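You operate a simulated robot arm through the tools that you are given. There is no shell and no other tool. Be economical: measure what you need, move in short steps, check, and stop when the job is done.

You run a simulated robot arm. Do the job below in one go: nothing can be reset, and whatever is moved stays where it is left.

Task
Take the foam brush and put it on the back of the low locker. Take the pot that says "washers" from the top of the low locker and put it on the white cover. Take the head torch on the top of the low locker and put it away on the top of the paint bench. Fetch the can labelled "salt wash" from the top of the paint bench and stand it on the silver steel dish. Turn the size dial to 14. Take the red hose on the top of the line locker and put it away on the top of the pump console. Put the hose end on the yellow mat top. Take the orange fuse on the top of the safety locker and put it away on the panel bench. Take the red fuse on the top of the safety locker and put it away on the panel bench. Take the clear bulb and leave it on top of the grey spool. Take the lantern and put it on the blue mat top. Fetch the bright anode and set it on the orange patch. Take the beige fuse on the sorting bench and put it away on the panel bench. The order is free. Set down upright: can, clear bulb, lantern.

The check looks at the end state, three seconds after you hand in, the way a careful person would. Anything else that was tipped, shoved, dropped, spilled or broken makes it a failure. A push-on lid holds only when it is set on centred and level and pressed home; a screw cap is set on level and turned clockwise until tight.

Robot
A 6-joint arm with a two-finger gripper on a trunk, on a base that drives. Base frame: it is fixed to the floor where the robot stands at the start and does not move with it; the origin is under the middle of the robot, x ahead of it, y to its left, z up; the surface under the hand at the start is at about z = 86. Units: cm, degrees, N and s.
Its first joint turns from -166.0 to 166.0 degrees. Places, roughly: back of the low locker (12x38 cm) [90, 32, 62]; beige fuse [-300, -250, 100]; blue can, silver can, white can [75, -25, 100]; blue mat top [70, -310, 90]; bright anode (5x5x2 cm) [-300, -180, 90]; clear bulb (3x3x5 cm) [-270, -150, 90]; foam brush (5x2x18 cm) [90, 0, 90]; grey spool (6x6x4 cm) [-200, 110, 70]; head torch (9x4x4 cm) [70, 30, 60]; hose end (4x4x10 cm) [-140, -290, 50]; lantern (6x6x15 cm) [-300, -130, 150]; orange fuse [-175, -300, 100]; orange patch (10x8x1 cm) [-300, -210, 90]; panel bench [-280, 70, 90]; red fuse [-200, -300, 100]; red hose [0, -300, 50]; screw pot, washer pot [75, 25, 75]; size dial [70, -250, 100]; steel dish (12x12x4 cm) [60, -20, 90]; top of the paint bench [70, -30, 90]; top of the pump console (42x23 cm) [-128, 150, 130]; white cover (11x10x2 cm) [60, 50, 60]; yellow mat top (34x13 cm) [-288, 32, 90]. Payload 2.54 kg.
The tool frame sits at the grasp point between the pads (the TCP): z along the fingers, y along the line on which they close. The tips reach 3 cm beyond it. Largest opening 11.6 cm; the body of the gripper starts 9.5 cm behind the TCP.
Orientation is told as [roll, pitch, yaw] about the base's x, y, z axes, in that order, counted from this pose: with the fingers straight down and closing along the base's y, the tool's x points along the base's -x, its y along +y and its z along -z.

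Tools
- The arm moves only by the tool play_rows. Its argument "targets" is a list of rows, each a list of 7 numbers: the closure, from 0 (fully open) to 1 (shut), then the shift along the tool's x, y, z in units of 50 mm (1.0 is 50 mm), then the turn, a rotation vector about the tool's x, y, z in units of 4 degrees (1.0 is 4 degrees). In form: [[gripper, dx, dy, dz, ax, ay, az], ...]. A call has 1 to 8 rows; each row shifts and turns the commanded pose from where the row before left it, along the tool's axes as they then stand. A call with a number of a shift or a turn outside -1 to 1 is refused whole. Each row takes 0.2 s and may step no farther than 5 cm and 8.6 degrees from the row before; otherwise, or with a gripper value out of range, the whole call is refused. A pose out of reach is approached as far as the arm can. The call stops where the force on the tool passes 40 N (or 10 N more than at its start, if that is more) or the arm is blocked; 0.2 s more then pass. The fingers move at their own pace (about 7.2 cm/s each) and stop on an object; they squeeze with about 30 N. The grip force told is the motor's: it shows also when the fingers shut on nothing. Time passes only in rows, and 0.2 s behind the last, so rows that do not move let the fingers close. It gives the time, the measured TCP pose, the force on the tool (base axes), the opening and the grip force at its end, in the units of the frame above (readings bear some noise), with the torque about the TCP (base axes, N m) and any sound that the robot's microphone picked up.
- Cameras (640 x 400 px; columns grow to the right, rows downward): "scene" is now at [-2.81, 14.39, 141.67]; the picture's right is [-0.32, -0.95, 0.00], its down [-0.52, 0.17, -0.84] and it looks along [0.80, -0.26, -0.55] (base axes); focal length 288 px, centre (320, 200). "wrist" rides on the gripper at [6.9, -1.5, -12.2] in the tool frame; the picture's right is [0.21, 0.98, 0.00], its down [-0.83, 0.18, -0.53] and it looks along [-0.52, 0.11, 0.85] (tool axes); focal length 251 px, centre (320, 200). There is no depth. A picture from a camera that has moved, and an enlarged one, comes with that camera's place and axes in the base frame and with its lens. The place of the scene camera against the robot may be out by one fixed shift of up to 2.5 cm in any direction.
- capture(camera): a new picture of that camera. It takes no simulated time.
- roll_base(legs): drives the robot by 1 to 6 legs, each [ahead, left, turn to the left] in cm, cm and degrees, along the robot's own axes; the way and the turn of a leg run together, so that a leg with both is an arc; at most 150 cm and 180 degrees a leg. The arm and the cameras ride along, it lands a little off, and it stops where it bumps. It gives what a move gives.
- aim_head(pan, tilt): turns the head with the scene camera to pan (to the left, within 120 degrees either way) and tilt (down, from -29 to 69), counted from straight ahead of the robot. It gives what a move gives.
- close_up(camera, box): a new picture of the part [left, top, right, bottom] of that camera's present view, enlarged. It takes no simulated time.
- job_done(): hands the job in; it is judged then, once.

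Go step by step. Nothing tells you exact positions but the pictures and the camera data: compare them with the known pose of the tool, close in by small moves and look again before you grip or let go. The budget is 577 turns and 360 pictures, counting those below and the enlarged ones. Unless the task says otherwise, let go and move clear before handing in.

The tools are called after "Emit:" by a JSON object that holds its "fn" and its "kwargs". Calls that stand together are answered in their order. play_rows: Moves the arm, as the interface text tells. Its arguments: {"type":"object","properties":{"targets":{"type":"array"}},"required":["targets"]} The other tools are called the same way: roll_base (legs) drives the base; aim_head (pan, tilt) turns the head that bears the scene camera; capture (camera) takes a picture; close_up (camera, box) takes an enlarged picture of a part of a camera's view; job_done () hands the job in.

At the start:

```text
clock: 0.0
tcp_pos: [64.69, -20.05, 121.21]
ee_rot: [-0.1, 0.0, -0.1]
force: [0.2, -0.5, 0.5]
moment: [0.01, 0.01, -0.01]
width: 11.58
grasp_force: 0.1
robot x, y, heading: [0.32, 0.17, 0.1]
head pan, tilt: [-18.4, 33.0]
```

scene: 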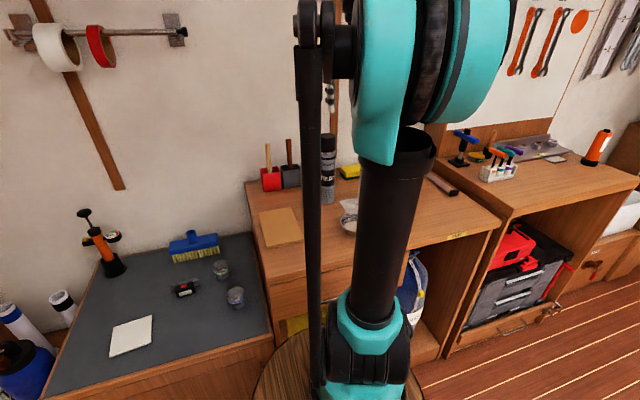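
wrist: 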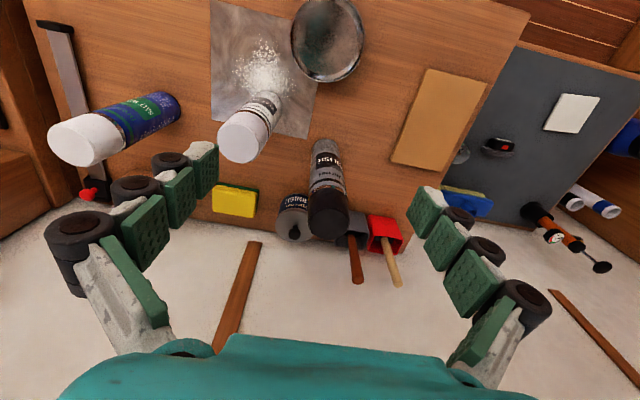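

I see the low locker to the left (pots, head torch, white cover) and the paint bench in front with the cans and dish. I start by reading labels up close.

Emit:
{"fn": "close_up", "kwargs": {"camera": "wrist", "box": [40, 60, 440, 300]}}

Emit:
{"fn": "close_up", "kwargs": {"camera": "scene", "box": [40, 180, 280, 380]}}

```text
1.60 times, centred on (240, 180) of wrist
camera zoom: at [57.73, -21.62, 133.42], right [-0.21, 0.98, 0.0], down [0.83, 0.18, 0.53], along [0.52, 0.11, -0.85], focal length 402 px, centre (448, 232)
```

zoom: 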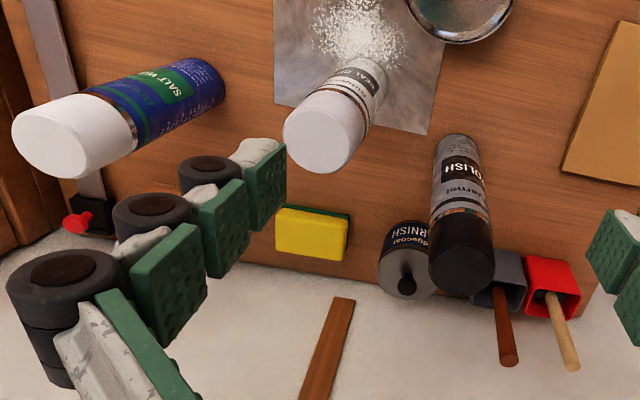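

```text
2.00 times, centred on (160, 280) of scene
camera zoom: at [-2.81, 14.39, 141.67], right [-0.32, -0.95, 0.0], down [-0.52, 0.17, -0.84], along [0.8, -0.26, -0.55], focal length 575 px, centre (640, 40)
```

zoom: 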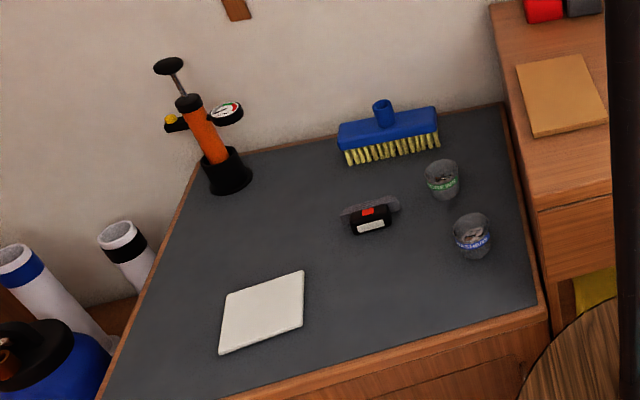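

Emit:
{"fn": "close_up", "kwargs": {"camera": "scene", "box": [240, 120, 368, 200]}}

Emit:
{"fn": "close_up", "kwargs": {"camera": "wrist", "box": [300, 180, 428, 300]}}

Emit:
{"fn": "close_up", "kwargs": {"camera": "scene", "box": [192, 240, 272, 320]}}

```text
5.00 times, centred on (304, 160) of scene
camera zoom: at [-2.81, 14.39, 141.67], right [-0.32, -0.95, 0.0], down [-0.52, 0.17, -0.84], along [0.8, -0.26, -0.55], focal length 1437 px, centre (400, 400)
```

zoom: 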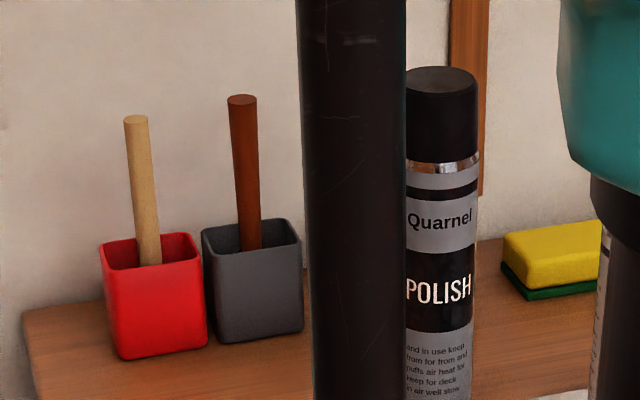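

```text
3.33 times, centred on (364, 240) of wrist
camera zoom: at [57.73, -21.62, 133.42], right [-0.21, 0.98, 0.0], down [0.83, 0.18, 0.53], along [0.52, 0.11, -0.85], focal length 838 px, centre (173, 67)
```

zoom: 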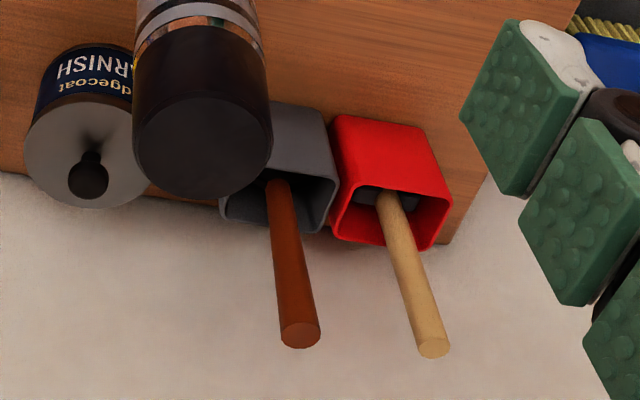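

```text
5.00 times, centred on (232, 280) of scene
camera zoom: at [-2.81, 14.39, 141.67], right [-0.32, -0.95, 0.0], down [-0.52, 0.17, -0.84], along [0.8, -0.26, -0.55], focal length 1437 px, centre (760, -200)
```

zoom: 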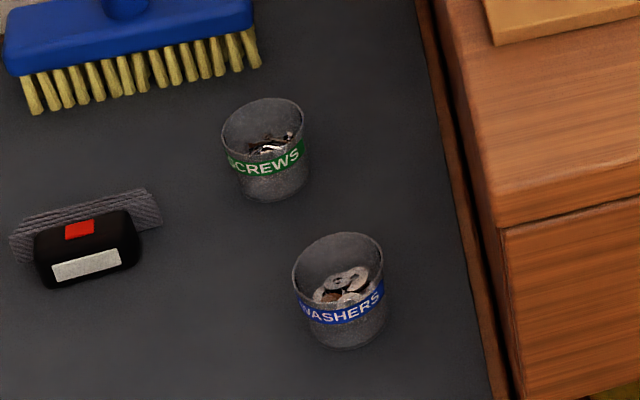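

The blue can is "salt wash"; the washers pot is the nearer one. I move above the blue can, estimated at (73, -47).

Emit:
{"fn": "play_rows", "kwargs": {"targets": [[0, -0.273, -0.89, 0, 0, 0, 0], [0, -0.273, -0.89, 0, 0, 0, 0], [0, -0.273, -0.89, 0, 0, 0, 0], [0, -0.273, -0.89, 0, 0, 0, 0], [0, -0.273, -0.89, 0, 0, 0, 0], [0, -0.273, -0.89, 0, 0, 0, 0], [0, 0, 0, 0, 0, 0, 0]]}}

Emit:
{"fn": "capture", "kwargs": {"camera": "wrist"}}

Emit:
{"fn": "capture", "kwargs": {"camera": "scene"}}

```text
clock: 1.6
tcp_pos: [72.92, -46.83, 121.27]
ee_rot: [0.0, 0.0, -0.1]
force: [0.2, 0.3, 0.1]
moment: [-0.01, 0.01, 0.02]
width: 11.59
grasp_force: 0.0
robot x, y, heading: [-0.44, 0.3, 0.1]
head pan, tilt: [-18.4, 33.0]
```

```text
352 pictures are left
camera wrist: at [65.93, -48.43, 133.51], right [-0.21, 0.98, 0.0], down [0.83, 0.18, 0.53], along [0.52, 0.11, -0.85], focal length 251 px, centre (320, 200)
```

wrist: 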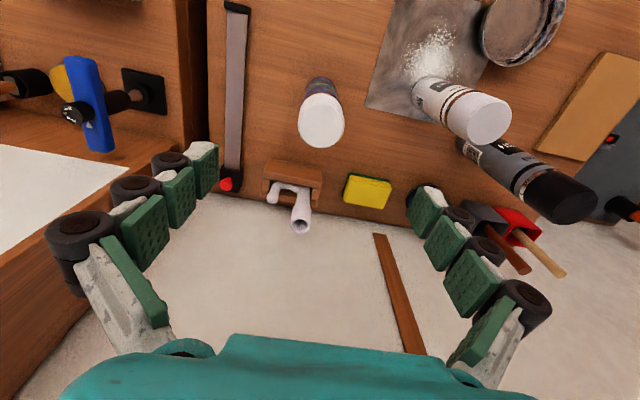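

```text
351 pictures are left
camera scene: at [-2.82, 14.39, 141.67], right [-0.32, -0.95, 0.0], down [-0.52, 0.17, -0.84], along [0.8, -0.27, -0.55], focal length 288 px, centre (320, 200)
```

scene: 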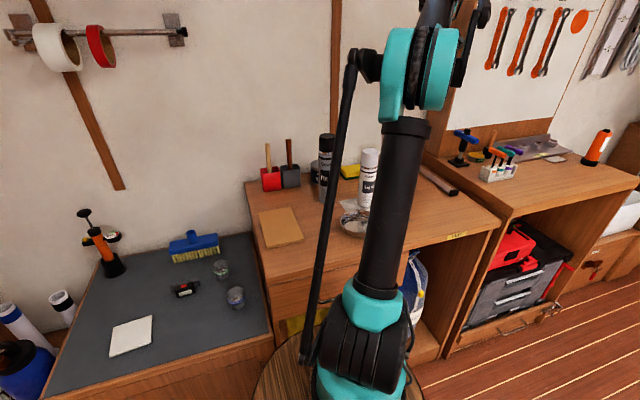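

Can cap is centred beneath the TCP. I lower to grip it.

Emit:
{"fn": "play_rows", "kwargs": {"targets": [[0, 0, 0, 0.9, 0, 0, 0], [0, 0, 0, 0.9, 0, 0, 0], [0, 0, 0, 0.9, 0, 0, 0], [0, 0, 0, 0.9, 0, 0, 0], [0, 0, 0, 0, 0, 0, 0]]}}

Emit:
{"fn": "capture", "kwargs": {"camera": "wrist"}}

```text
clock: 2.8
tcp_pos: [73.11, -46.72, 103.14]
ee_rot: [-0.1, 0.0, 0.0]
force: [-0.1, 0.6, -0.2]
moment: [0.02, -0.03, 0.0]
width: 11.59
grasp_force: 0.0
robot x, y, heading: [-0.08, -0.05, -0.2]
head pan, tilt: [-18.4, 33.0]
```

```text
350 pictures are left
camera wrist: at [66.11, -48.34, 115.34], right [-0.21, 0.98, 0.0], down [0.83, 0.18, 0.53], along [0.52, 0.11, -0.85], focal length 251 px, centre (320, 200)
```

wrist: 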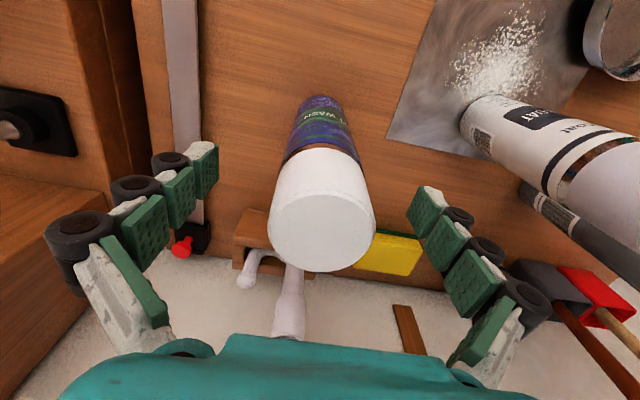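

Emit:
{"fn": "play_rows", "kwargs": {"targets": [[0, 0, 0, 0.42, 0, 0, 0], [0, 0, 0, 0.42, 0, 0, 0], [0.5, 0, 0, 0, 0, 0, 0], [1, 0, 0, 0, 0, 0, 0], [1, 0, 0, 0, 0, 0, 0], [1, 0, 0, 0, 0, 0, 0], [1, 0, 0, 0, 0, 0, 0]]}}

Emit:
{"fn": "capture", "kwargs": {"camera": "wrist"}}

```text
clock: 4.4
tcp_pos: [72.93, -46.75, 98.98]
ee_rot: [0.0, 0.0, 0.0]
force: [-0.2, 3.2, 3.8]
moment: [0.18, -0.03, 0.02]
width: 5.23
grasp_force: 29.7
robot x, y, heading: [0.02, -0.29, -0.1]
head pan, tilt: [-18.4, 33.0]
```

```text
349 pictures are left
camera wrist: at [66.04, -48.38, 111.18], right [-0.21, 0.98, 0.0], down [0.83, 0.18, 0.53], along [0.52, 0.11, -0.85], focal length 251 px, centre (320, 200)
```

wrist: 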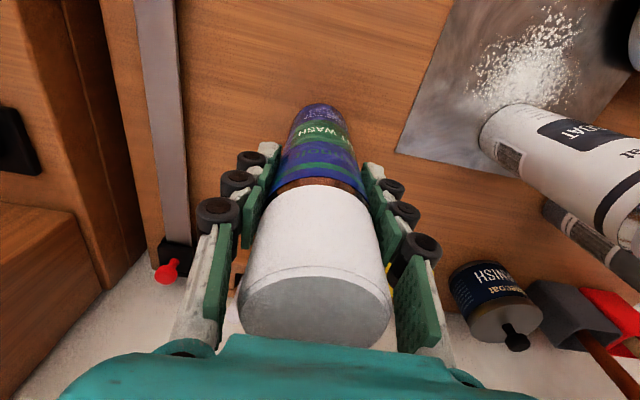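

Gripped the can (5.2 cm). I lift it, retreat along −x past the white can and go over to the dish.

Emit:
{"fn": "play_rows", "kwargs": {"targets": [[1, 0, 0, -0.6, 0, 0, 0], [1, 0, 0, -0.9, 0, 0, 0], [1, 0, 0, -0.9, 0, 0, 0], [1, 0.8, 0, 0, 0, 0, 0], [1, 0.8, 0, 0, 0, 0, 0], [1, 0.8, 0, 0, 0, 0, 0], [1, 0.6, 0, 0, 0, 0, 0], [1, 0, 0.6, 0, 0, 0, 0]]}}

Emit:
{"fn": "play_rows", "kwargs": {"targets": [[1, 0, 0.8, 0, 0, 0, 0], [1, 0, 0.8, 0, 0, 0, 0], [1, 0, 0.8, 0, 0, 0, 0], [1, 0, 0.8, 0, 0, 0, 0], [1, 0, 0.8, 0, 0, 0, 0], [1, 0, 0.5, 0, 0, 0, 0], [1, 0, 0, 0, 0, 0, 0]]}}

Emit:
{"fn": "capture", "kwargs": {"camera": "wrist"}}

Emit:
{"fn": "capture", "kwargs": {"camera": "scene"}}

```text
clock: 6.2
tcp_pos: [57.93, -43.75, 110.94]
ee_rot: [0.0, 0.0, 0.0]
force: [0.4, 0.1, -3.1]
moment: [0.0, 0.06, 0.01]
width: 5.25
grasp_force: 29.7
robot x, y, heading: [0.29, -0.05, 0.1]
head pan, tilt: [-18.4, 33.0]
```

```text
clock: 7.8
tcp_pos: [57.92, -21.14, 111.04]
ee_rot: [0.0, 0.0, 0.0]
force: [0.0, 0.1, -3.3]
moment: [0.01, 0.05, 0.01]
width: 5.24
grasp_force: 30.1
robot x, y, heading: [-0.22, -0.09, -0.1]
head pan, tilt: [-18.4, 33.0]
```

```text
348 pictures are left
camera wrist: at [50.98, -22.88, 123.21], right [-0.21, 0.98, 0.0], down [0.83, 0.18, 0.53], along [0.52, 0.11, -0.85], focal length 251 px, centre (320, 200)
```

wrist: 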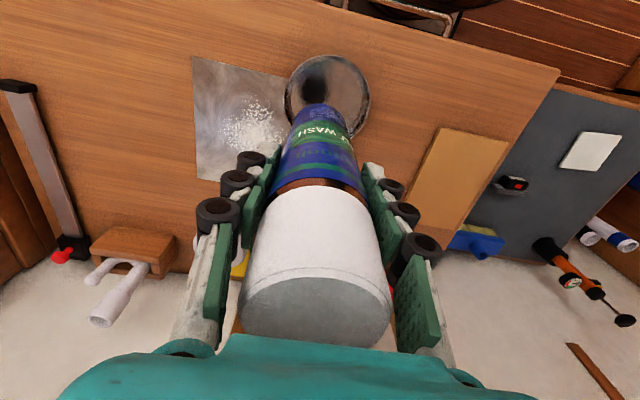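

```text
347 pictures are left
camera scene: at [-2.8, 14.39, 141.67], right [-0.32, -0.95, 0.0], down [-0.52, 0.17, -0.84], along [0.8, -0.26, -0.55], focal length 288 px, centre (320, 200)
```

scene: 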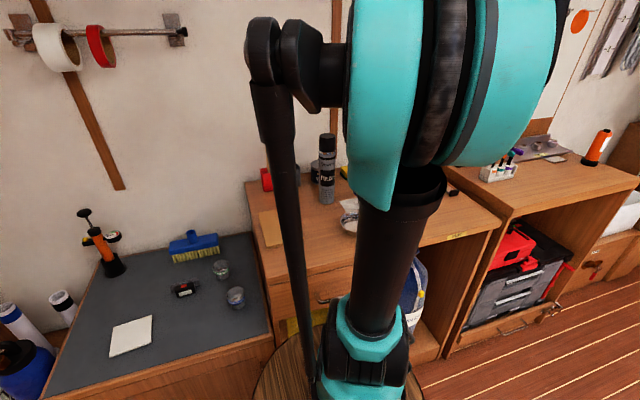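

I check whether the white can is merely hidden behind the finger, and where the dish sits.

Emit:
{"fn": "close_up", "kwargs": {"camera": "wrist", "box": [180, 40, 400, 260]}}

Emit:
{"fn": "close_up", "kwargs": {"camera": "scene", "box": [300, 110, 480, 260]}}

```text
1.82 times, centred on (290, 150) of wrist
camera zoom: at [50.98, -22.88, 123.21], right [-0.21, 0.98, 0.0], down [0.83, 0.18, 0.53], along [0.52, 0.11, -0.85], focal length 457 px, centre (374, 291)
```

zoom: 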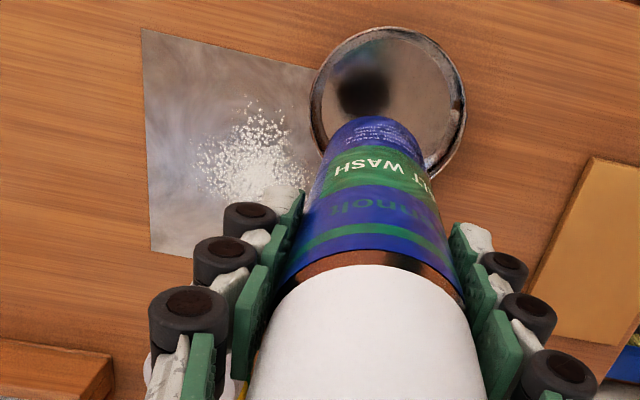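

```text
2.67 times, centred on (390, 185) of scene
camera zoom: at [-2.8, 14.39, 141.67], right [-0.32, -0.95, 0.0], down [-0.52, 0.17, -0.84], along [0.8, -0.26, -0.55], focal length 767 px, centre (133, 240)
```

zoom: 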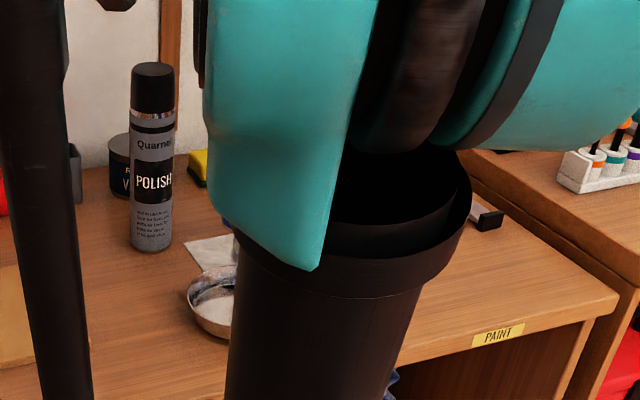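

The white can still stands (hidden behind the finger). Dish centre is about (56.3, -20.9); I shift 1.6 cm and lower.

Emit:
{"fn": "play_rows", "kwargs": {"targets": [[1, 0.32, 0.05, 0, 0, 0, 0], [1, 0, 0, 0.7, 0, 0, 0], [1, 0, 0, 0.7, 0, 0, 0], [1, 0, 0, 0.4, 0, 0, 0], [1, 0, 0, 0, 0, 0, 0]]}}

Emit:
{"fn": "capture", "kwargs": {"camera": "wrist"}}

```text
clock: 9.0
tcp_pos: [56.32, -21.01, 101.93]
ee_rot: [0.0, 0.0, 0.0]
force: [0.2, 0.4, -3.6]
moment: [0.0, 0.02, 0.02]
width: 5.22
grasp_force: 30.1
robot x, y, heading: [0.11, -0.09, -0.2]
head pan, tilt: [-18.4, 33.0]
```

```text
344 pictures are left
camera wrist: at [49.33, -22.58, 114.14], right [-0.21, 0.98, 0.0], down [0.83, 0.18, 0.53], along [0.52, 0.11, -0.85], focal length 251 px, centre (320, 200)
```

wrist: 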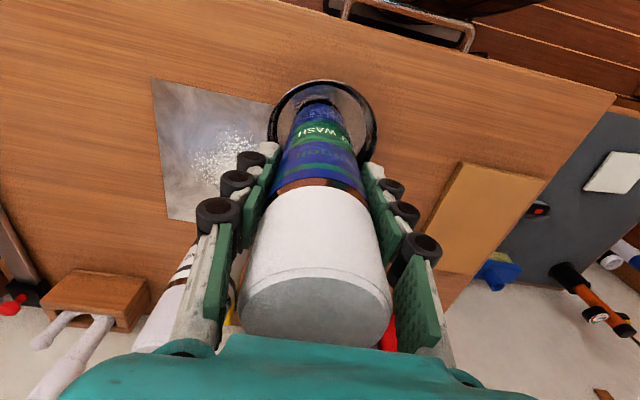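

Emit:
{"fn": "play_rows", "kwargs": {"targets": [[1, 0, 0, 0.14, 0, 0, 0], [1, 0, 0, 0.08, 0, 0, 0], [1, 0, 0, 0.06, 0, 0, 0], [1, 0, 0, 0.04, 0, 0, 0]]}}

Emit:
{"fn": "close_up", "kwargs": {"camera": "wrist", "box": [240, 60, 400, 160]}}

```text
clock: 10.0
tcp_pos: [56.29, -20.94, 100.41]
ee_rot: [0.0, 0.0, 0.0]
force: [-0.5, 0.2, -3.2]
moment: [-0.04, 0.07, -0.02]
width: 5.24
grasp_force: 29.8
robot x, y, heading: [-0.08, 0.06, 0.2]
head pan, tilt: [-18.4, 33.0]
```

```text
4.00 times, centred on (320, 110) of wrist
camera zoom: at [49.34, -22.59, 112.59], right [-0.21, 0.98, 0.0], down [0.83, 0.18, 0.53], along [0.52, 0.11, -0.85], focal length 1006 px, centre (320, 560)
```

zoom: 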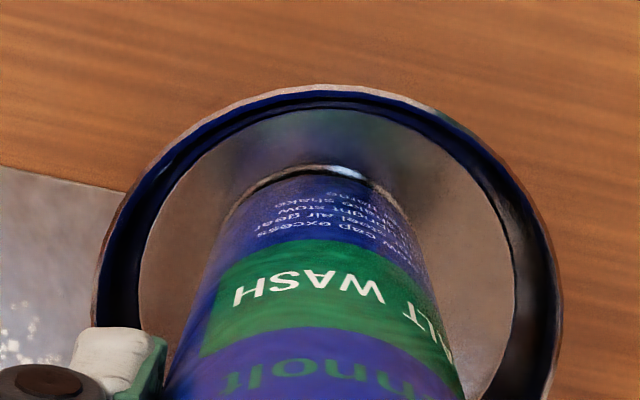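

Emit:
{"fn": "play_rows", "kwargs": {"targets": [[1, 0, 0, 0.04, 0, 0, 0], [1, 0, 0, 0.04, 0, 0, 0], [1, 0, 0, 0.04, 0, 0, 0], [1, 0, 0, 0, 0, 0, 0]]}}

```text
clock: 11.0
tcp_pos: [56.21, -21.01, 99.91]
ee_rot: [0.0, 0.0, 0.0]
force: [-1.0, 1.7, 23.7]
moment: [0.07, -0.14, 0.03]
width: 5.24
grasp_force: 29.9
robot x, y, heading: [0.36, -0.13, 0.1]
head pan, tilt: [-18.4, 33.0]
```

Contact with the dish floor. I ease up a little, open and lift clear.

Emit:
{"fn": "play_rows", "kwargs": {"targets": [[1, 0, 0, -0.03, 0, 0, 0], [0.8, 0, 0, 0, 0, 0, 0], [0.5, 0, 0, 0, 0, 0, 0], [0, 0, 0, 0, 0, 0, 0], [0, 0, 0, 0, 0, 0, 0], [0, 0, 0, -0.6, 0, 0, 0], [0, 0, 0, -0.9, 0, 0, 0], [0, 0, 0, -0.9, 0, 0, 0]]}}

Emit:
{"fn": "capture", "kwargs": {"camera": "wrist"}}

```text
clock: 12.8
tcp_pos: [56.21, -20.96, 112.05]
ee_rot: [0.0, 0.0, -0.1]
force: [0.0, 0.7, 0.0]
moment: [-0.02, 0.02, 0.0]
width: 11.59
grasp_force: 0.2
robot x, y, heading: [0.18, -0.18, -0.0]
head pan, tilt: [-18.4, 33.0]
```

```text
342 pictures are left
camera wrist: at [49.34, -22.58, 124.28], right [-0.21, 0.98, 0.0], down [0.83, 0.18, 0.53], along [0.52, 0.11, -0.85], focal length 251 px, centre (320, 200)
```

wrist: 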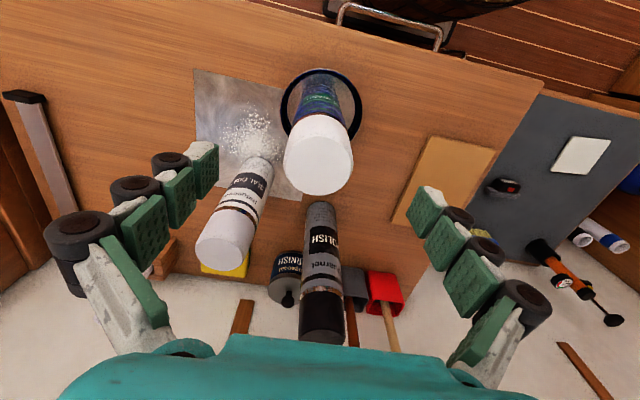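

The can stands in the dish. Next I rise and move over towards the cups to identify the foam brush.

Emit:
{"fn": "play_rows", "kwargs": {"targets": [[0, 0, 0, -0.9, 0, 0, 0], [0, 0, 0, -0.9, 0, 0, 0], [0, -0.7, 0.65, 0, 0, 0, 0], [0, -0.7, 0.65, 0, 0, 0, 0], [0, -0.7, 0.65, 0, 0, 0, 0], [0, -0.7, 0.65, 0, 0, 0, 0], [0, -0.7, 0.65, 0, 0, 0, 0], [0, -0.7, 0.65, 0, 0, 0, 0]]}}

Emit:
{"fn": "capture", "kwargs": {"camera": "wrist"}}

```text
clock: 14.6
tcp_pos: [77.01, -1.44, 120.75]
ee_rot: [0.0, 0.1, 0.0]
force: [-0.3, -0.2, 0.2]
moment: [0.06, -0.05, 0.0]
width: 11.58
grasp_force: 0.0
robot x, y, heading: [0.47, 0.19, 0.0]
head pan, tilt: [-18.4, 33.0]
```

```text
341 pictures are left
camera wrist: at [70.18, -3.1, 133.11], right [-0.21, 0.98, 0.0], down [0.83, 0.18, 0.53], along [0.52, 0.11, -0.85], focal length 251 px, centre (320, 200)
```

wrist: 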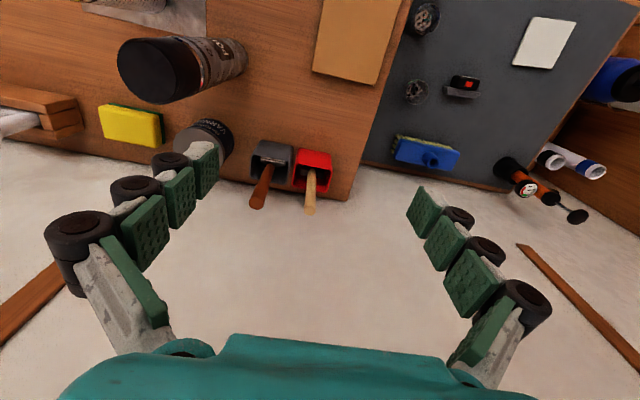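

Emit:
{"fn": "close_up", "kwargs": {"camera": "wrist", "box": [230, 120, 350, 220]}}

Emit:
{"fn": "close_up", "kwargs": {"camera": "wrist", "box": [360, 0, 600, 180]}}

```text
4.00 times, centred on (290, 170) of wrist
camera zoom: at [70.18, -3.1, 133.11], right [-0.21, 0.98, 0.0], down [0.83, 0.18, 0.53], along [0.52, 0.11, -0.85], focal length 1006 px, centre (440, 320)
```

zoom: 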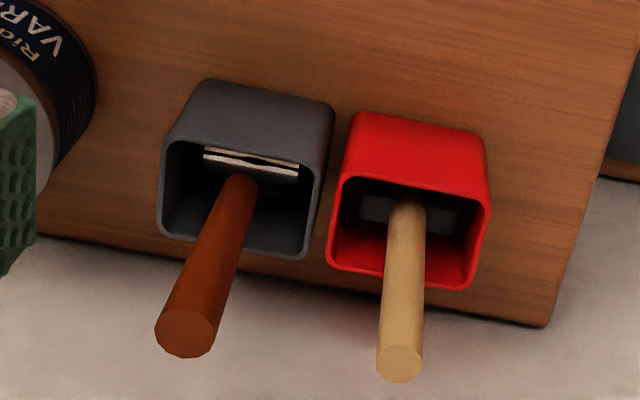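

```text
2.22 times, centred on (480, 90) of wrist
camera zoom: at [70.18, -3.1, 133.11], right [-0.21, 0.98, 0.0], down [0.83, 0.18, 0.53], along [0.52, 0.11, -0.85], focal length 559 px, centre (-36, 444)
```

zoom: 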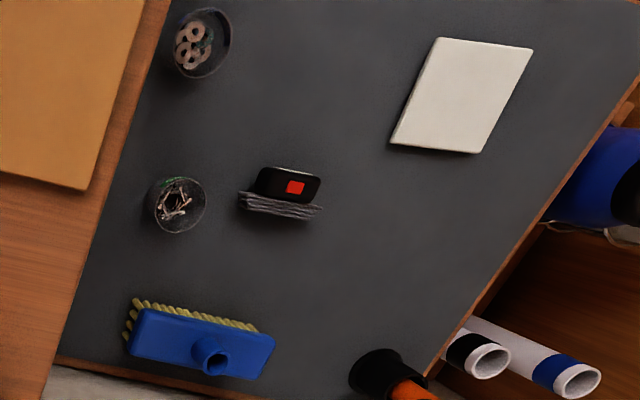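

The light-handled brush in the red cup has the dark foam head; I take it. I partly close the fingers (to avoid the neighbouring handle) and move above it.

Emit:
{"fn": "play_rows", "kwargs": {"targets": [[0.55, -0.85, 0.07, 0, 0, 0, 0], [0.55, -0.85, 0.07, 0, 0, 0, 0], [0.55, -0.82, 0.07, 0, 0, 0, 0], [0.55, 0, 0, 0.9, 0, 0, 0], [0.55, 0, 0, 0.4, 0, 0, 0], [0.55, 0, 0, 0, 0, 0, 0]]}}

Emit:
{"fn": "capture", "kwargs": {"camera": "wrist"}}

```text
clock: 16.0
tcp_pos: [90.04, -0.41, 114.44]
ee_rot: [0.1, 0.1, 0.0]
force: [-0.3, -0.3, 0.4]
moment: [-0.02, 0.0, 0.01]
width: 5.22
grasp_force: 0.0
robot x, y, heading: [-0.15, -0.07, 0.2]
head pan, tilt: [-18.4, 33.0]
```

```text
338 pictures are left
camera wrist: at [83.0, -2.01, 126.63], right [-0.21, 0.98, 0.0], down [0.83, 0.18, 0.53], along [0.52, 0.11, -0.85], focal length 251 px, centre (320, 200)
```

wrist: 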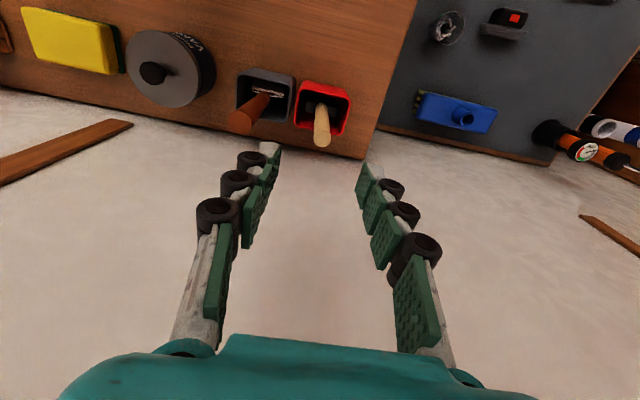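

Emit:
{"fn": "play_rows", "kwargs": {"targets": [[0.55, 0, 0, 0.9, 0, 0, 0], [0.55, 0, 0, 0.7, 0, 0, 0], [0.55, 0, 0, 0.6, 0, 0, 0], [0.55, 0, 0, 0.5, 0, 0, 0], [0.55, 0, 0, 0, 0, 0, 0]]}}

Emit:
{"fn": "capture", "kwargs": {"camera": "wrist"}}

```text
clock: 17.2
tcp_pos: [89.95, -0.28, 100.88]
ee_rot: [0.0, 0.0, -0.1]
force: [0.3, -0.3, 0.2]
moment: [0.01, 0.0, -0.02]
width: 5.23
grasp_force: 0.0
robot x, y, heading: [0.07, -0.37, -0.1]
head pan, tilt: [-18.4, 33.0]
```

```text
337 pictures are left
camera wrist: at [82.95, -1.98, 113.13], right [-0.21, 0.98, 0.0], down [0.83, 0.18, 0.53], along [0.52, 0.11, -0.85], focal length 251 px, centre (320, 200)
```

wrist: 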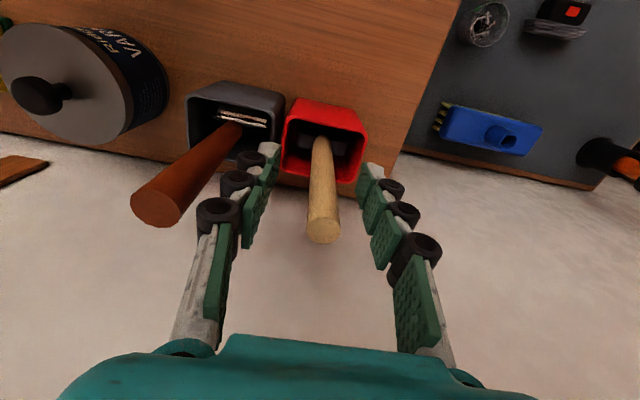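

Emit:
{"fn": "play_rows", "kwargs": {"targets": [[0.8, 0, 0, 0, 0, 0, 0], [1, 0, 0, 0, 0, 0, 0], [1, 0, 0, 0, 0, 0, 0], [1, 0, 0, 0, 0, 0, 0]]}}

Emit:
{"fn": "play_rows", "kwargs": {"targets": [[1, 0, 0, -0.4, 0, 0, 0], [1, 0, 0, -0.8, 0, 0, 0], [1, 0, 0, -0.9, 0, 0, 0], [1, 0, 0, -0.9, 0, 0, 0], [1, 0, 0, 0, 0, 0, 0]]}}

Emit:
{"fn": "capture", "kwargs": {"camera": "wrist"}}

```text
clock: 18.2
tcp_pos: [89.83, -0.25, 100.97]
ee_rot: [0.0, 0.0, 0.1]
force: [0.1, -0.8, -0.2]
moment: [-0.01, 0.02, -0.01]
width: 1.55
grasp_force: 29.7
robot x, y, heading: [0.1, 0.11, 0.2]
head pan, tilt: [-18.4, 33.0]
```

```text
clock: 19.4
tcp_pos: [89.93, -0.37, 115.89]
ee_rot: [0.0, 0.0, -0.1]
force: [-0.6, -0.1, -0.7]
moment: [-0.05, -0.01, -0.01]
width: 1.55
grasp_force: 30.5
robot x, y, heading: [-0.01, -0.1, 0.1]
head pan, tilt: [-18.4, 33.0]
```

```text
336 pictures are left
camera wrist: at [83.0, -2.06, 128.16], right [-0.21, 0.98, 0.0], down [0.83, 0.18, 0.53], along [0.52, 0.11, -0.85], focal length 251 px, centre (320, 200)
```

wrist: 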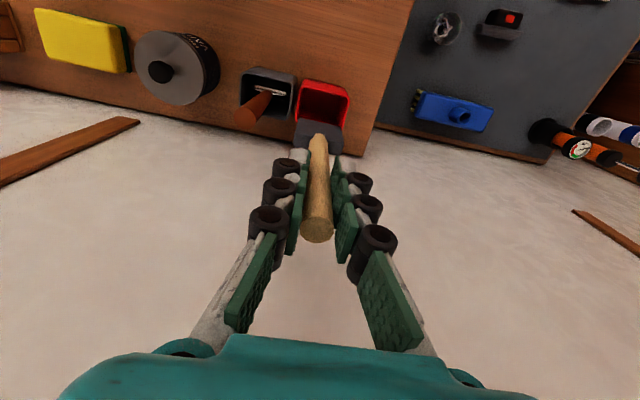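

Foam brush is out of the cup. I carry it over the low locker, then turn the tool about the vertical so that it can be tipped forward with the camera on the upper side.

Emit:
{"fn": "play_rows", "kwargs": {"targets": [[1, 0.5, 0.8, 0, 0, 0, 0], [1, 0.5, 0.8, 0, 0, 0, 0], [1, 0.5, 0.8, 0, 0, 0, 0], [1, 0.5, 0.8, 0, 0, 0, 0], [1, 0.5, 0.8, 0, 0, 0, 0], [1, 0.5, 0.8, 0, 0, 0, 0], [1, 0.5, 0.8, 0, 0, 0, 0], [1, 0.5, 0.8, 0, 0, 0, 0]]}}

Emit:
{"fn": "play_rows", "kwargs": {"targets": [[1, 0, 0, 0, 0, 0, 1], [1, 0, 0, 0, 0, 0, 1], [1, 0, 0, 0, 0, 0, 1], [1, 0, 0, 0, 0, 0, 1], [1, 0, 0, 0, 0, 0, 1], [1, 0, 0, 0, 0, 0, 1], [1, 0, 0, 0, 0, 0, 1], [1, 0, 0, 0, 0, 0, 1]]}}

Emit:
{"fn": "play_rows", "kwargs": {"targets": [[1, 0, 0, 0, 0, 0, 1], [1, 0, 0, 0, 0, 0, 1], [1, 0, 0, 0, 0, 0, 1], [1, 0, 0, 0, 0, 0, 1], [1, 0, 0, 0, 0, 0, 1], [1, 0, 0, 0, 0, 0, 1], [1, 0, 0, 0, 0, 0, 1], [1, 0, 0, 0, 0, 0, 1]]}}

Emit:
{"fn": "capture", "kwargs": {"camera": "wrist"}}

```text
clock: 21.2
tcp_pos: [70.0, 31.46, 115.98]
ee_rot: [0.1, 0.0, -0.2]
force: [0.2, 0.0, -0.6]
moment: [0.05, 0.06, 0.01]
width: 1.56
grasp_force: 29.8
robot x, y, heading: [-0.14, -0.51, -0.1]
head pan, tilt: [-18.4, 33.0]
```

```text
clock: 23.0
tcp_pos: [69.88, 31.61, 115.95]
ee_rot: [0.0, 0.0, -32.1]
force: [0.4, 0.0, 0.8]
moment: [-0.01, -0.01, 0.01]
width: 1.51
grasp_force: 29.8
robot x, y, heading: [-0.13, -0.09, 0.0]
head pan, tilt: [-18.4, 33.0]
```

```text
clock: 24.8
tcp_pos: [69.92, 31.52, 116.11]
ee_rot: [0.0, 0.0, -64.0]
force: [0.7, 0.3, -0.8]
moment: [-0.03, -0.02, 0.01]
width: 1.55
grasp_force: 30.1
robot x, y, heading: [-0.07, 0.09, -0.2]
head pan, tilt: [-18.4, 33.0]
```

```text
335 pictures are left
camera wrist: at [65.48, 37.05, 128.17], right [0.78, 0.62, 0.0], down [0.52, -0.66, 0.53], along [0.33, -0.42, -0.85], focal length 251 px, centre (320, 200)
```

wrist: 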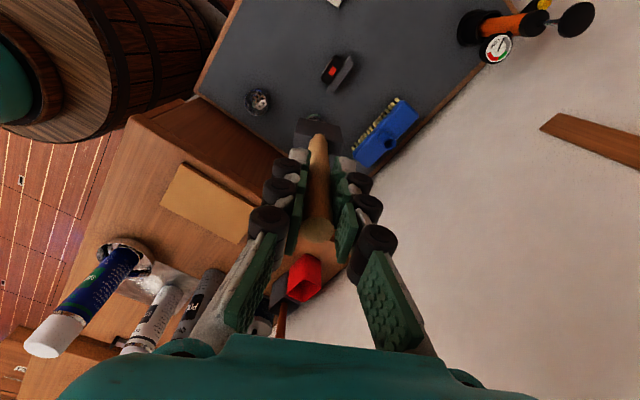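

Emit:
{"fn": "play_rows", "kwargs": {"targets": [[1, 0, 0, 0, 0, 0, 1], [1, 0, 0, 0, 0, 0, 1], [1, 0, 0, 0, 0, 0, 1], [1, 0, 0, 0, 0, 0, 1], [1, 0, 0, 0, 0, 0, 1], [1, 0, 0, 0, 0, 0, 1], [1, 0, 0, 0, 0, 0, 1], [1, 0, 0, 0, 0, 0, 1]]}}

Emit:
{"fn": "play_rows", "kwargs": {"targets": [[1, 0, 0, 0, 0, 0, 1], [1, 0, 0, 0, 0, 0, 1], [1, 0, 0, 0, 0, 0, 1], [1, 0, 0, 0, 0, 0, 1], [1, 0, 0, 0, 0, 0, 1], [1, 0, 0, 0, 0, 0, 1], [1, 0, 0, 0, 0, 0, 1], [1, 0, 0, 0, 0, 0, 1]]}}

Emit:
{"fn": "play_rows", "kwargs": {"targets": [[1, 0, 0, 0, 0, 0, 1], [1, 0, 0, 0, 0, 0, 1], [1, 0, 0, 0, 0, 0, 1], [1, 0, 0, 0, 0, 0, 1], [1, 0, 0, 0, 0, 0, 1], [1, 0, 0, 0, 0, 0, 1], [1, 0, 0, 0, 0, 0, 0]]}}

Emit:
{"fn": "capture", "kwargs": {"camera": "wrist"}}

```text
clock: 26.6
tcp_pos: [69.83, 31.57, 115.8]
ee_rot: [0.0, 0.1, -96.1]
force: [0.4, -0.1, 0.2]
moment: [0.07, 0.0, 0.01]
width: 1.54
grasp_force: 30.2
robot x, y, heading: [0.17, 0.26, 0.1]
head pan, tilt: [-18.4, 33.0]
```

```text
clock: 28.4
tcp_pos: [69.88, 31.55, 116.02]
ee_rot: [0.0, 0.0, -128.1]
force: [0.2, 0.2, -0.2]
moment: [-0.03, 0.04, 0.01]
width: 1.55
grasp_force: 30.6
robot x, y, heading: [0.26, 0.2, -0.0]
head pan, tilt: [-18.4, 33.0]
```

```text
clock: 30.0
tcp_pos: [71.23, 29.65, 115.88]
ee_rot: [-0.4, 0.1, -138.8]
force: [-0.3, -0.1, -0.1]
moment: [-0.02, 0.03, -0.01]
width: 1.54
grasp_force: 29.5
out of reach, approached as far as the arm can: row 3, 4, 5, 6
robot x, y, heading: [-0.02, 0.24, 0.1]
head pan, tilt: [-18.4, 33.0]
```

```text
334 pictures are left
camera wrist: at [75.47, 35.17, 128.17], right [0.8, -0.59, -0.01], down [-0.5, -0.68, 0.53], along [-0.32, -0.42, -0.85], focal length 251 px, centre (320, 200)
```

wrist: 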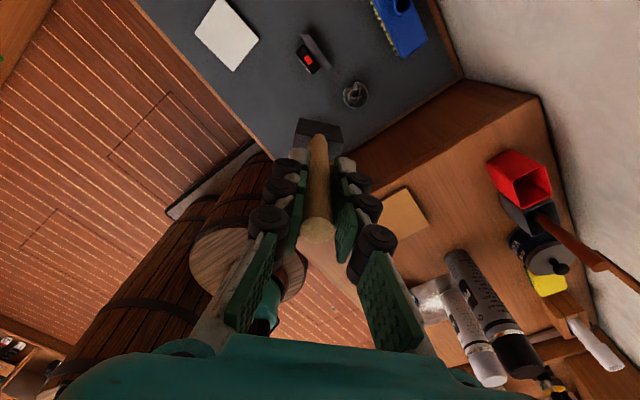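

The wrist reaches its turn limit about 18° short of facing away, so I will shift the robot left to get the angle I want. First a look at the floor on the left.

Emit:
{"fn": "play_rows", "kwargs": {"targets": [[1, 0, 0, 0, 0, 0, -1], [1, 0, 0, 0, 0, 0, -1], [1, 0, 0, 0, 0, 0, -1], [1, 0, 0, 0, 0, 0, -1], [1, 0, 0, 0, 0, 0, 0]]}}

Emit:
{"fn": "aim_head", "kwargs": {"pan": 50, "tilt": 45}}

Emit:
{"fn": "capture", "kwargs": {"camera": "scene"}}

```text
clock: 31.2
tcp_pos: [71.17, 29.76, 115.95]
ee_rot: [-0.4, 0.2, -122.7]
force: [0.4, -0.2, -0.6]
moment: [-0.01, -0.01, 0.02]
width: 1.54
grasp_force: 29.8
robot x, y, heading: [0.31, 0.16, 0.0]
head pan, tilt: [-18.4, 33.0]
```

```text
clock: 32.6
tcp_pos: [71.24, 29.65, 115.91]
ee_rot: [-0.4, 0.1, -122.8]
force: [0.7, -0.3, 0.3]
moment: [0.02, 0.0, 0.01]
width: 1.54
grasp_force: 29.9
robot x, y, heading: [0.1, 0.04, -0.0]
head pan, tilt: [50.0, 45.0]
```

```text
333 pictures are left
camera scene: at [-6.03, 23.44, 139.89], right [0.77, -0.64, 0.0], down [-0.45, -0.54, -0.71], along [0.45, 0.54, -0.71], focal length 288 px, centre (320, 200)
```

scene: 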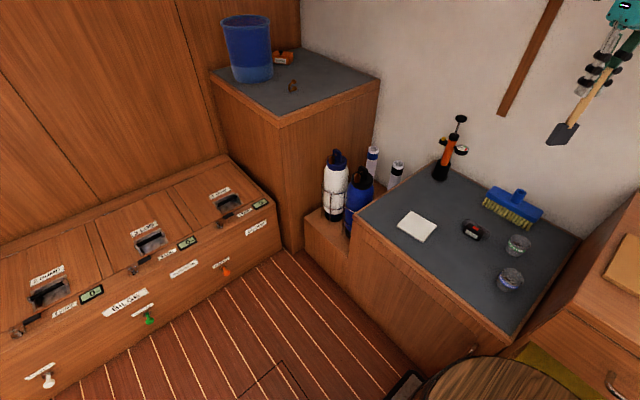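

Emit:
{"fn": "roll_base", "kwargs": {"legs": [[0, 25, 0]]}}

Emit:
{"fn": "capture", "kwargs": {"camera": "wrist"}}

```text
clock: 34.4
tcp_pos: [71.12, 54.86, 115.97]
ee_rot: [-0.4, 0.3, -122.8]
force: [-0.4, 0.8, 0.2]
moment: [-0.01, -0.02, -0.01]
width: 1.53
grasp_force: 29.8
robot x, y, heading: [0.12, 24.91, 0.3]
head pan, tilt: [50.0, 45.0]
```

```text
332 pictures are left
camera wrist: at [73.67, 61.3, 128.19], right [0.94, -0.35, -0.01], down [-0.29, -0.8, 0.53], along [-0.19, -0.49, -0.85], focal length 251 px, centre (320, 200)
```

wrist: 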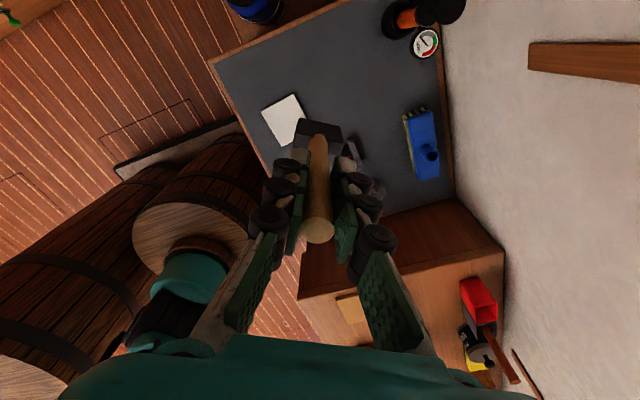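

I see the head torch would lie beneath the wrist if I lay the brush diagonally, so I shift farther left to lay it nearly along x, in the free gap at about y = 46.

Emit:
{"fn": "roll_base", "kwargs": {"legs": [[0, 35, 0]]}}

```text
clock: 36.7
tcp_pos: [71.08, 90.03, 115.94]
ee_rot: [-0.4, 0.2, -122.8]
force: [-0.2, 0.7, 0.0]
moment: [-0.02, -0.04, 0.0]
width: 1.54
grasp_force: 29.9
robot x, y, heading: [-0.07, 60.09, -0.0]
head pan, tilt: [50.0, 45.0]
```

Emit:
{"fn": "play_rows", "kwargs": {"targets": [[1, -0.708, 0.552, 0, 0, 0, 0], [1, -0.708, 0.552, 0, 0, 0, 0], [1, -0.708, 0.552, 0, 0, 0, 0], [1, -0.708, 0.552, 0, 0, 0, 0], [1, -0.708, 0.552, 0, 0, 0, 0], [1, -0.708, 0.552, 0, 0, 0, 0], [1, -0.708, 0.552, 0, 0, 0, 0], [1, -0.708, 0.552, 0, 0, 0, 0]]}}

Emit:
{"fn": "play_rows", "kwargs": {"targets": [[1, -0.708, 0.552, 0, 0, 0, 0], [1, -0.708, 0.552, 0, 0, 0, 0], [1, 0, 0, 0, 0, 0, 1], [1, 0, 0, 0, 0, 0, 1], [1, 0, 0, 0, 0, 0, 1], [1, 0, 0, 0, 0, 0, 1], [1, 0, 0, 0, 0, 0, 1], [1, 0, 0, 0, 0, 0, 1]]}}

Emit:
{"fn": "play_rows", "kwargs": {"targets": [[1, 0, 0, 0, 0, 0, 1], [1, 0, 0, 0, 0, 0, 1], [1, 0, 0, 0, 0, 0, 1], [1, 0, 0, 0, 0, 0, 1], [1, 0, 0, 0, 0, 0, 1], [1, 0, 0, 0, 0, 0, 0.5], [1, 0, 0, 0, 0, 0, 0]]}}

Emit:
{"fn": "capture", "kwargs": {"camera": "wrist"}}

```text
clock: 38.5
tcp_pos: [74.49, 54.11, 115.69]
ee_rot: [-0.4, 0.2, -122.7]
force: [-0.4, -0.2, -0.7]
moment: [-0.01, -0.02, -0.03]
width: 1.55
grasp_force: 29.5
robot x, y, heading: [0.2, 60.23, -0.2]
head pan, tilt: [50.0, 45.0]
```

```text
clock: 40.3
tcp_pos: [75.17, 45.25, 115.7]
ee_rot: [-0.3, -0.1, -146.9]
force: [-0.2, 0.9, 0.3]
moment: [-0.02, 0.01, 0.02]
width: 1.52
grasp_force: 31.0
robot x, y, heading: [-0.17, 60.18, 0.1]
head pan, tilt: [50.0, 45.0]
```

```text
clock: 41.9
tcp_pos: [75.22, 45.26, 115.67]
ee_rot: [-0.4, -0.3, -168.8]
force: [0.1, -0.1, -0.9]
moment: [-0.02, -0.02, 0.01]
width: 1.54
grasp_force: 29.9
robot x, y, heading: [0.01, 60.14, -0.0]
head pan, tilt: [50.0, 45.0]
```

```text
331 pictures are left
camera wrist: at [81.75, 47.89, 127.83], right [0.4, -0.92, -0.01], down [-0.77, -0.34, 0.54], along [-0.49, -0.21, -0.84], focal length 251 px, centre (320, 200)
```

wrist: 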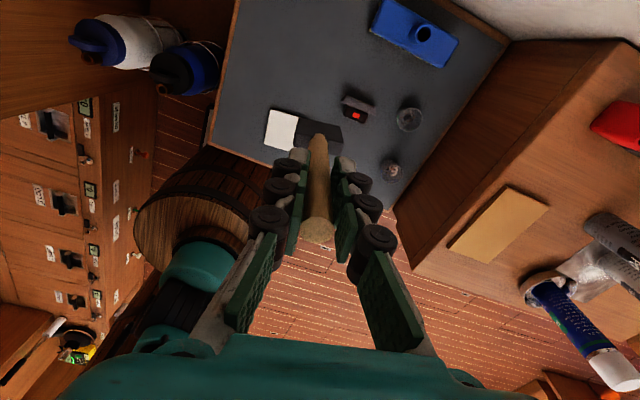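

Emit:
{"fn": "play_rows", "kwargs": {"targets": [[1, 0, 0, 0, 0, 1, 0], [1, 0, 0, 0, 0, 1, 0], [1, 0, 0, 0, 0, 1, 0], [1, 0, 0, 0, 0, 1, 0], [1, 0, 0, 0, 0, 1, 0], [1, 0, 0, 0, 0, 1, 0], [1, 0, 0, 0, 0, 1, 0], [1, 0, 0, 0, 0, 1, 0]]}}

Emit:
{"fn": "play_rows", "kwargs": {"targets": [[1, 0, 0, 0, 0, 1, 0], [1, 0, 0, 0, 0, 1, 0], [1, 0, 0, 0, 0, 1, 0], [1, 0, 0, 0, 0, 1, 0], [1, 0, 0, 0, 0, 1, 0], [1, 0, 0, 0, 0, 1, 0], [1, 0, 0, 0, 0, 1, 0], [1, 0, 0, 0, 0, 1, 0]]}}

Emit:
{"fn": "play_rows", "kwargs": {"targets": [[1, 0, 0, 0, 0, 1, 0], [1, 0, 0, 0, 0, 1, 0], [1, 0, 0, 0, 0, 1, 0], [1, 0, 0, 0, 0, 0, 0]]}}

Emit:
{"fn": "aim_head", "kwargs": {"pan": -5, "tilt": 40}}

Emit:
{"fn": "capture", "kwargs": {"camera": "scene"}}

Emit:
{"fn": "capture", "kwargs": {"camera": "wrist"}}

```text
clock: 43.7
tcp_pos: [75.14, 45.25, 115.6]
ee_rot: [-0.4, 31.9, -169.1]
force: [-0.2, 1.2, -0.2]
moment: [-0.04, 0.01, 0.01]
width: 1.54
grasp_force: 29.7
robot x, y, heading: [0.18, 60.41, 0.0]
head pan, tilt: [50.0, 45.0]
```

```text
clock: 45.5
tcp_pos: [75.17, 45.15, 115.6]
ee_rot: [-0.9, 63.9, -169.6]
force: [0.5, -0.5, -0.4]
moment: [0.01, 0.05, 0.02]
width: 1.54
grasp_force: 29.9
robot x, y, heading: [-0.54, 60.51, 0.2]
head pan, tilt: [50.0, 45.0]
```

```text
clock: 46.5
tcp_pos: [75.18, 45.28, 115.59]
ee_rot: [-1.8, 75.9, -170.4]
force: [-0.2, -0.1, -0.3]
moment: [0.0, 0.03, -0.02]
width: 1.53
grasp_force: 30.2
robot x, y, heading: [0.26, 60.64, -0.2]
head pan, tilt: [50.0, 45.0]
```

```text
clock: 47.7
tcp_pos: [75.19, 45.25, 115.66]
ee_rot: [-1.8, 75.8, -170.6]
force: [-0.9, 0.0, -0.2]
moment: [0.0, 0.05, 0.0]
width: 1.53
grasp_force: 29.8
robot x, y, heading: [0.28, 60.26, -0.1]
head pan, tilt: [-5.0, 40.0]
```

```text
330 pictures are left
camera scene: at [-2.81, 76.77, 140.61], right [-0.09, -1.0, 0.0], down [-0.64, 0.06, -0.77], along [0.76, -0.07, -0.64], focal length 288 px, centre (320, 200)
```

scene: 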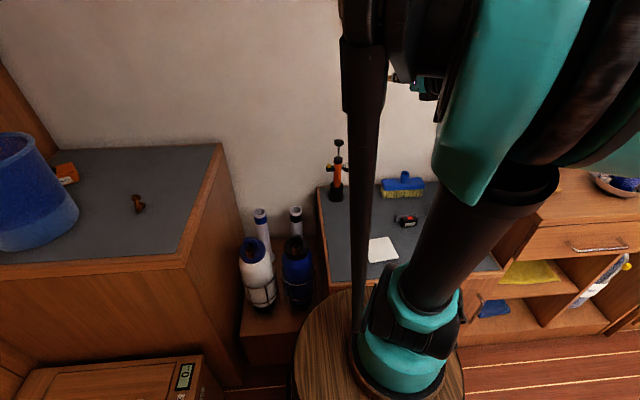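

```text
329 pictures are left
camera wrist: at [64.96, 44.63, 125.29], right [0.24, -0.95, 0.2], down [-0.67, -0.31, -0.67], along [0.7, 0.03, -0.71], focal length 251 px, centre (320, 200)
```

wrist: 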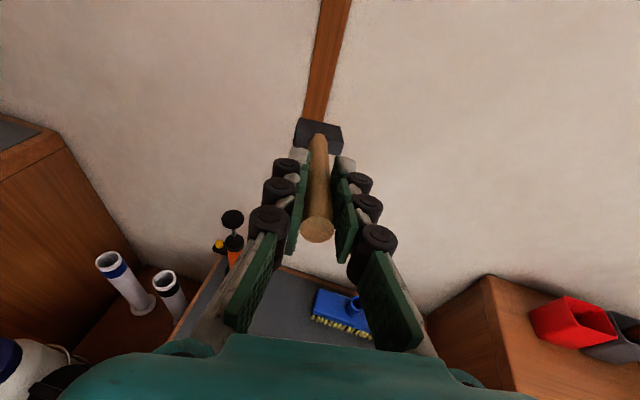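

Brush is nearly level with the camera above. I lower it towards the gap on the locker's back.

Emit:
{"fn": "play_rows", "kwargs": {"targets": [[1, -0.894, 0.03, 0.344, 0, 0, 0], [1, -0.894, 0.03, 0.344, 0, 0, 0], [1, -0.894, 0.03, 0.344, 0, 0, 0], [1, -0.894, 0.03, 0.344, 0, 0, 0], [1, -0.894, 0.03, 0.344, 0, 0, 0], [1, -0.894, 0.03, 0.344, 0, 0, 0], [1, -0.894, 0.03, 0.344, 0, 0, 0], [1, 0, 0, 0, 0, 0, 0]]}}

Emit:
{"fn": "capture", "kwargs": {"camera": "wrist"}}

Emit:
{"fn": "capture", "kwargs": {"camera": "scene"}}

```text
clock: 49.5
tcp_pos: [82.2, 43.96, 87.89]
ee_rot: [-2.0, 75.6, -170.6]
force: [0.6, 0.2, -0.5]
moment: [0.02, 0.0, -0.03]
width: 1.54
grasp_force: 29.4
out of reach, approached as far as the arm can: row 6, 7
robot x, y, heading: [-0.04, 59.87, -0.0]
head pan, tilt: [-5.0, 40.0]
```

```text
328 pictures are left
camera wrist: at [71.95, 43.39, 97.64], right [0.24, -0.95, 0.2], down [-0.67, -0.31, -0.67], along [0.7, 0.03, -0.72], focal length 251 px, centre (320, 200)
```

wrist: 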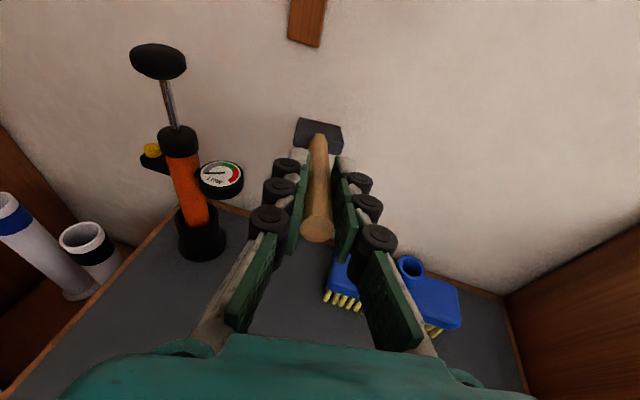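

```text
327 pictures are left
camera scene: at [-2.81, 76.76, 140.61], right [-0.09, -1.0, 0.0], down [-0.64, 0.06, -0.77], along [0.76, -0.07, -0.64], focal length 288 px, centre (320, 200)
```

scene: 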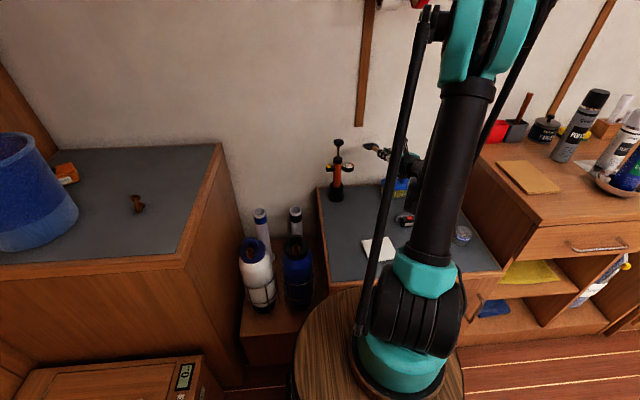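

The wrist runs out of range this low. I back the robot off and shift left a bit so the forearm lies flatter.

Emit:
{"fn": "roll_base", "kwargs": {"legs": [[-28, 8, 0]]}}

```text
clock: 51.5
tcp_pos: [53.98, 51.92, 87.82]
ee_rot: [-1.7, 75.7, -170.5]
force: [0.2, 0.4, -0.5]
moment: [0.0, 0.05, -0.03]
width: 1.53
grasp_force: 29.8
robot x, y, heading: [-28.08, 68.08, -0.0]
head pan, tilt: [-5.0, 40.0]
```

Emit:
{"fn": "play_rows", "kwargs": {"targets": [[1, 0.066, 0.334, 0.726, 0, 0, 0], [1, 0.066, 0.334, 0.726, 0, 0, 0], [1, 0.066, 0.334, 0.726, 0, 0, 0], [1, 0.066, 0.334, 0.726, 0, 0, 0], [1, 0.066, 0.334, 0.726, 0, 0, 0], [1, 0.066, 0.334, 0.726, 0, 0, 0], [1, 0.066, 0.334, 0.726, 0, 0, 0], [1, 0, 0, 0, 0, 0, 0]]}}

Emit:
{"fn": "play_rows", "kwargs": {"targets": [[1, -0.78, 0, 0.196, 0, 0, 0], [1, -0.78, 0, 0.196, 0, 0, 0], [1, 0, 0, 0, 0, 0, 0]]}}

Emit:
{"fn": "capture", "kwargs": {"camera": "wrist"}}

Emit:
{"fn": "capture", "kwargs": {"camera": "scene"}}

```text
clock: 53.4
tcp_pos: [80.95, 45.59, 83.72]
ee_rot: [-1.8, 75.6, -170.5]
force: [-0.3, 0.1, -1.2]
moment: [0.0, 0.02, 0.0]
width: 1.57
grasp_force: 30.5
robot x, y, heading: [-28.22, 68.28, -0.1]
head pan, tilt: [-5.0, 40.0]
```

```text
clock: 54.1
tcp_pos: [80.94, 45.53, 75.62]
ee_rot: [-1.8, 75.6, -170.5]
force: [-0.2, 0.1, 0.5]
moment: [-0.02, 0.0, 0.0]
width: 1.54
grasp_force: 30.4
robot x, y, heading: [-27.69, 68.31, 0.2]
head pan, tilt: [-5.0, 40.0]
```

```text
326 pictures are left
camera wrist: at [70.75, 44.92, 85.31], right [0.24, -0.95, 0.2], down [-0.67, -0.31, -0.67], along [0.7, 0.03, -0.72], focal length 251 px, centre (320, 200)
```

wrist: 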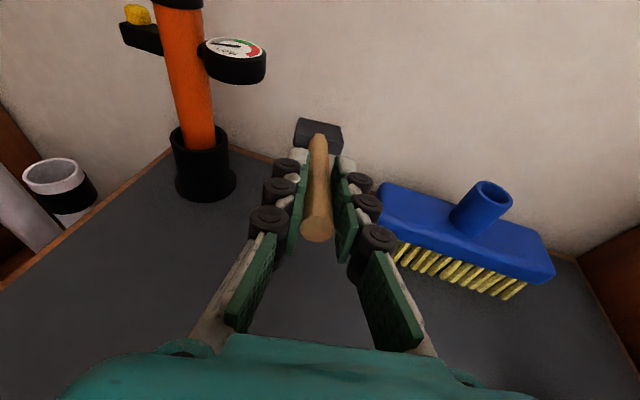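

```text
325 pictures are left
camera scene: at [-31.0, 84.67, 140.61], right [-0.09, -1.0, 0.0], down [-0.64, 0.06, -0.77], along [0.76, -0.07, -0.64], focal length 288 px, centre (320, 200)
```

scene: 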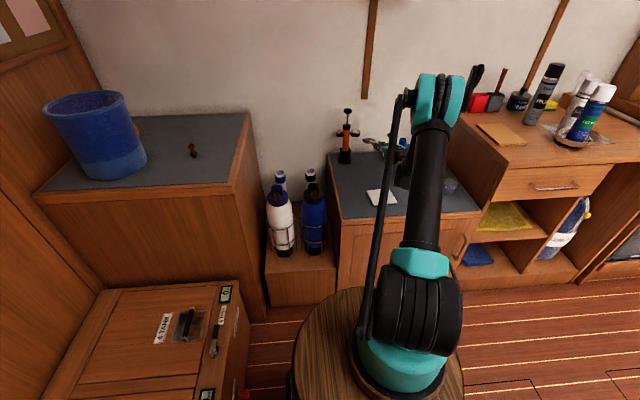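

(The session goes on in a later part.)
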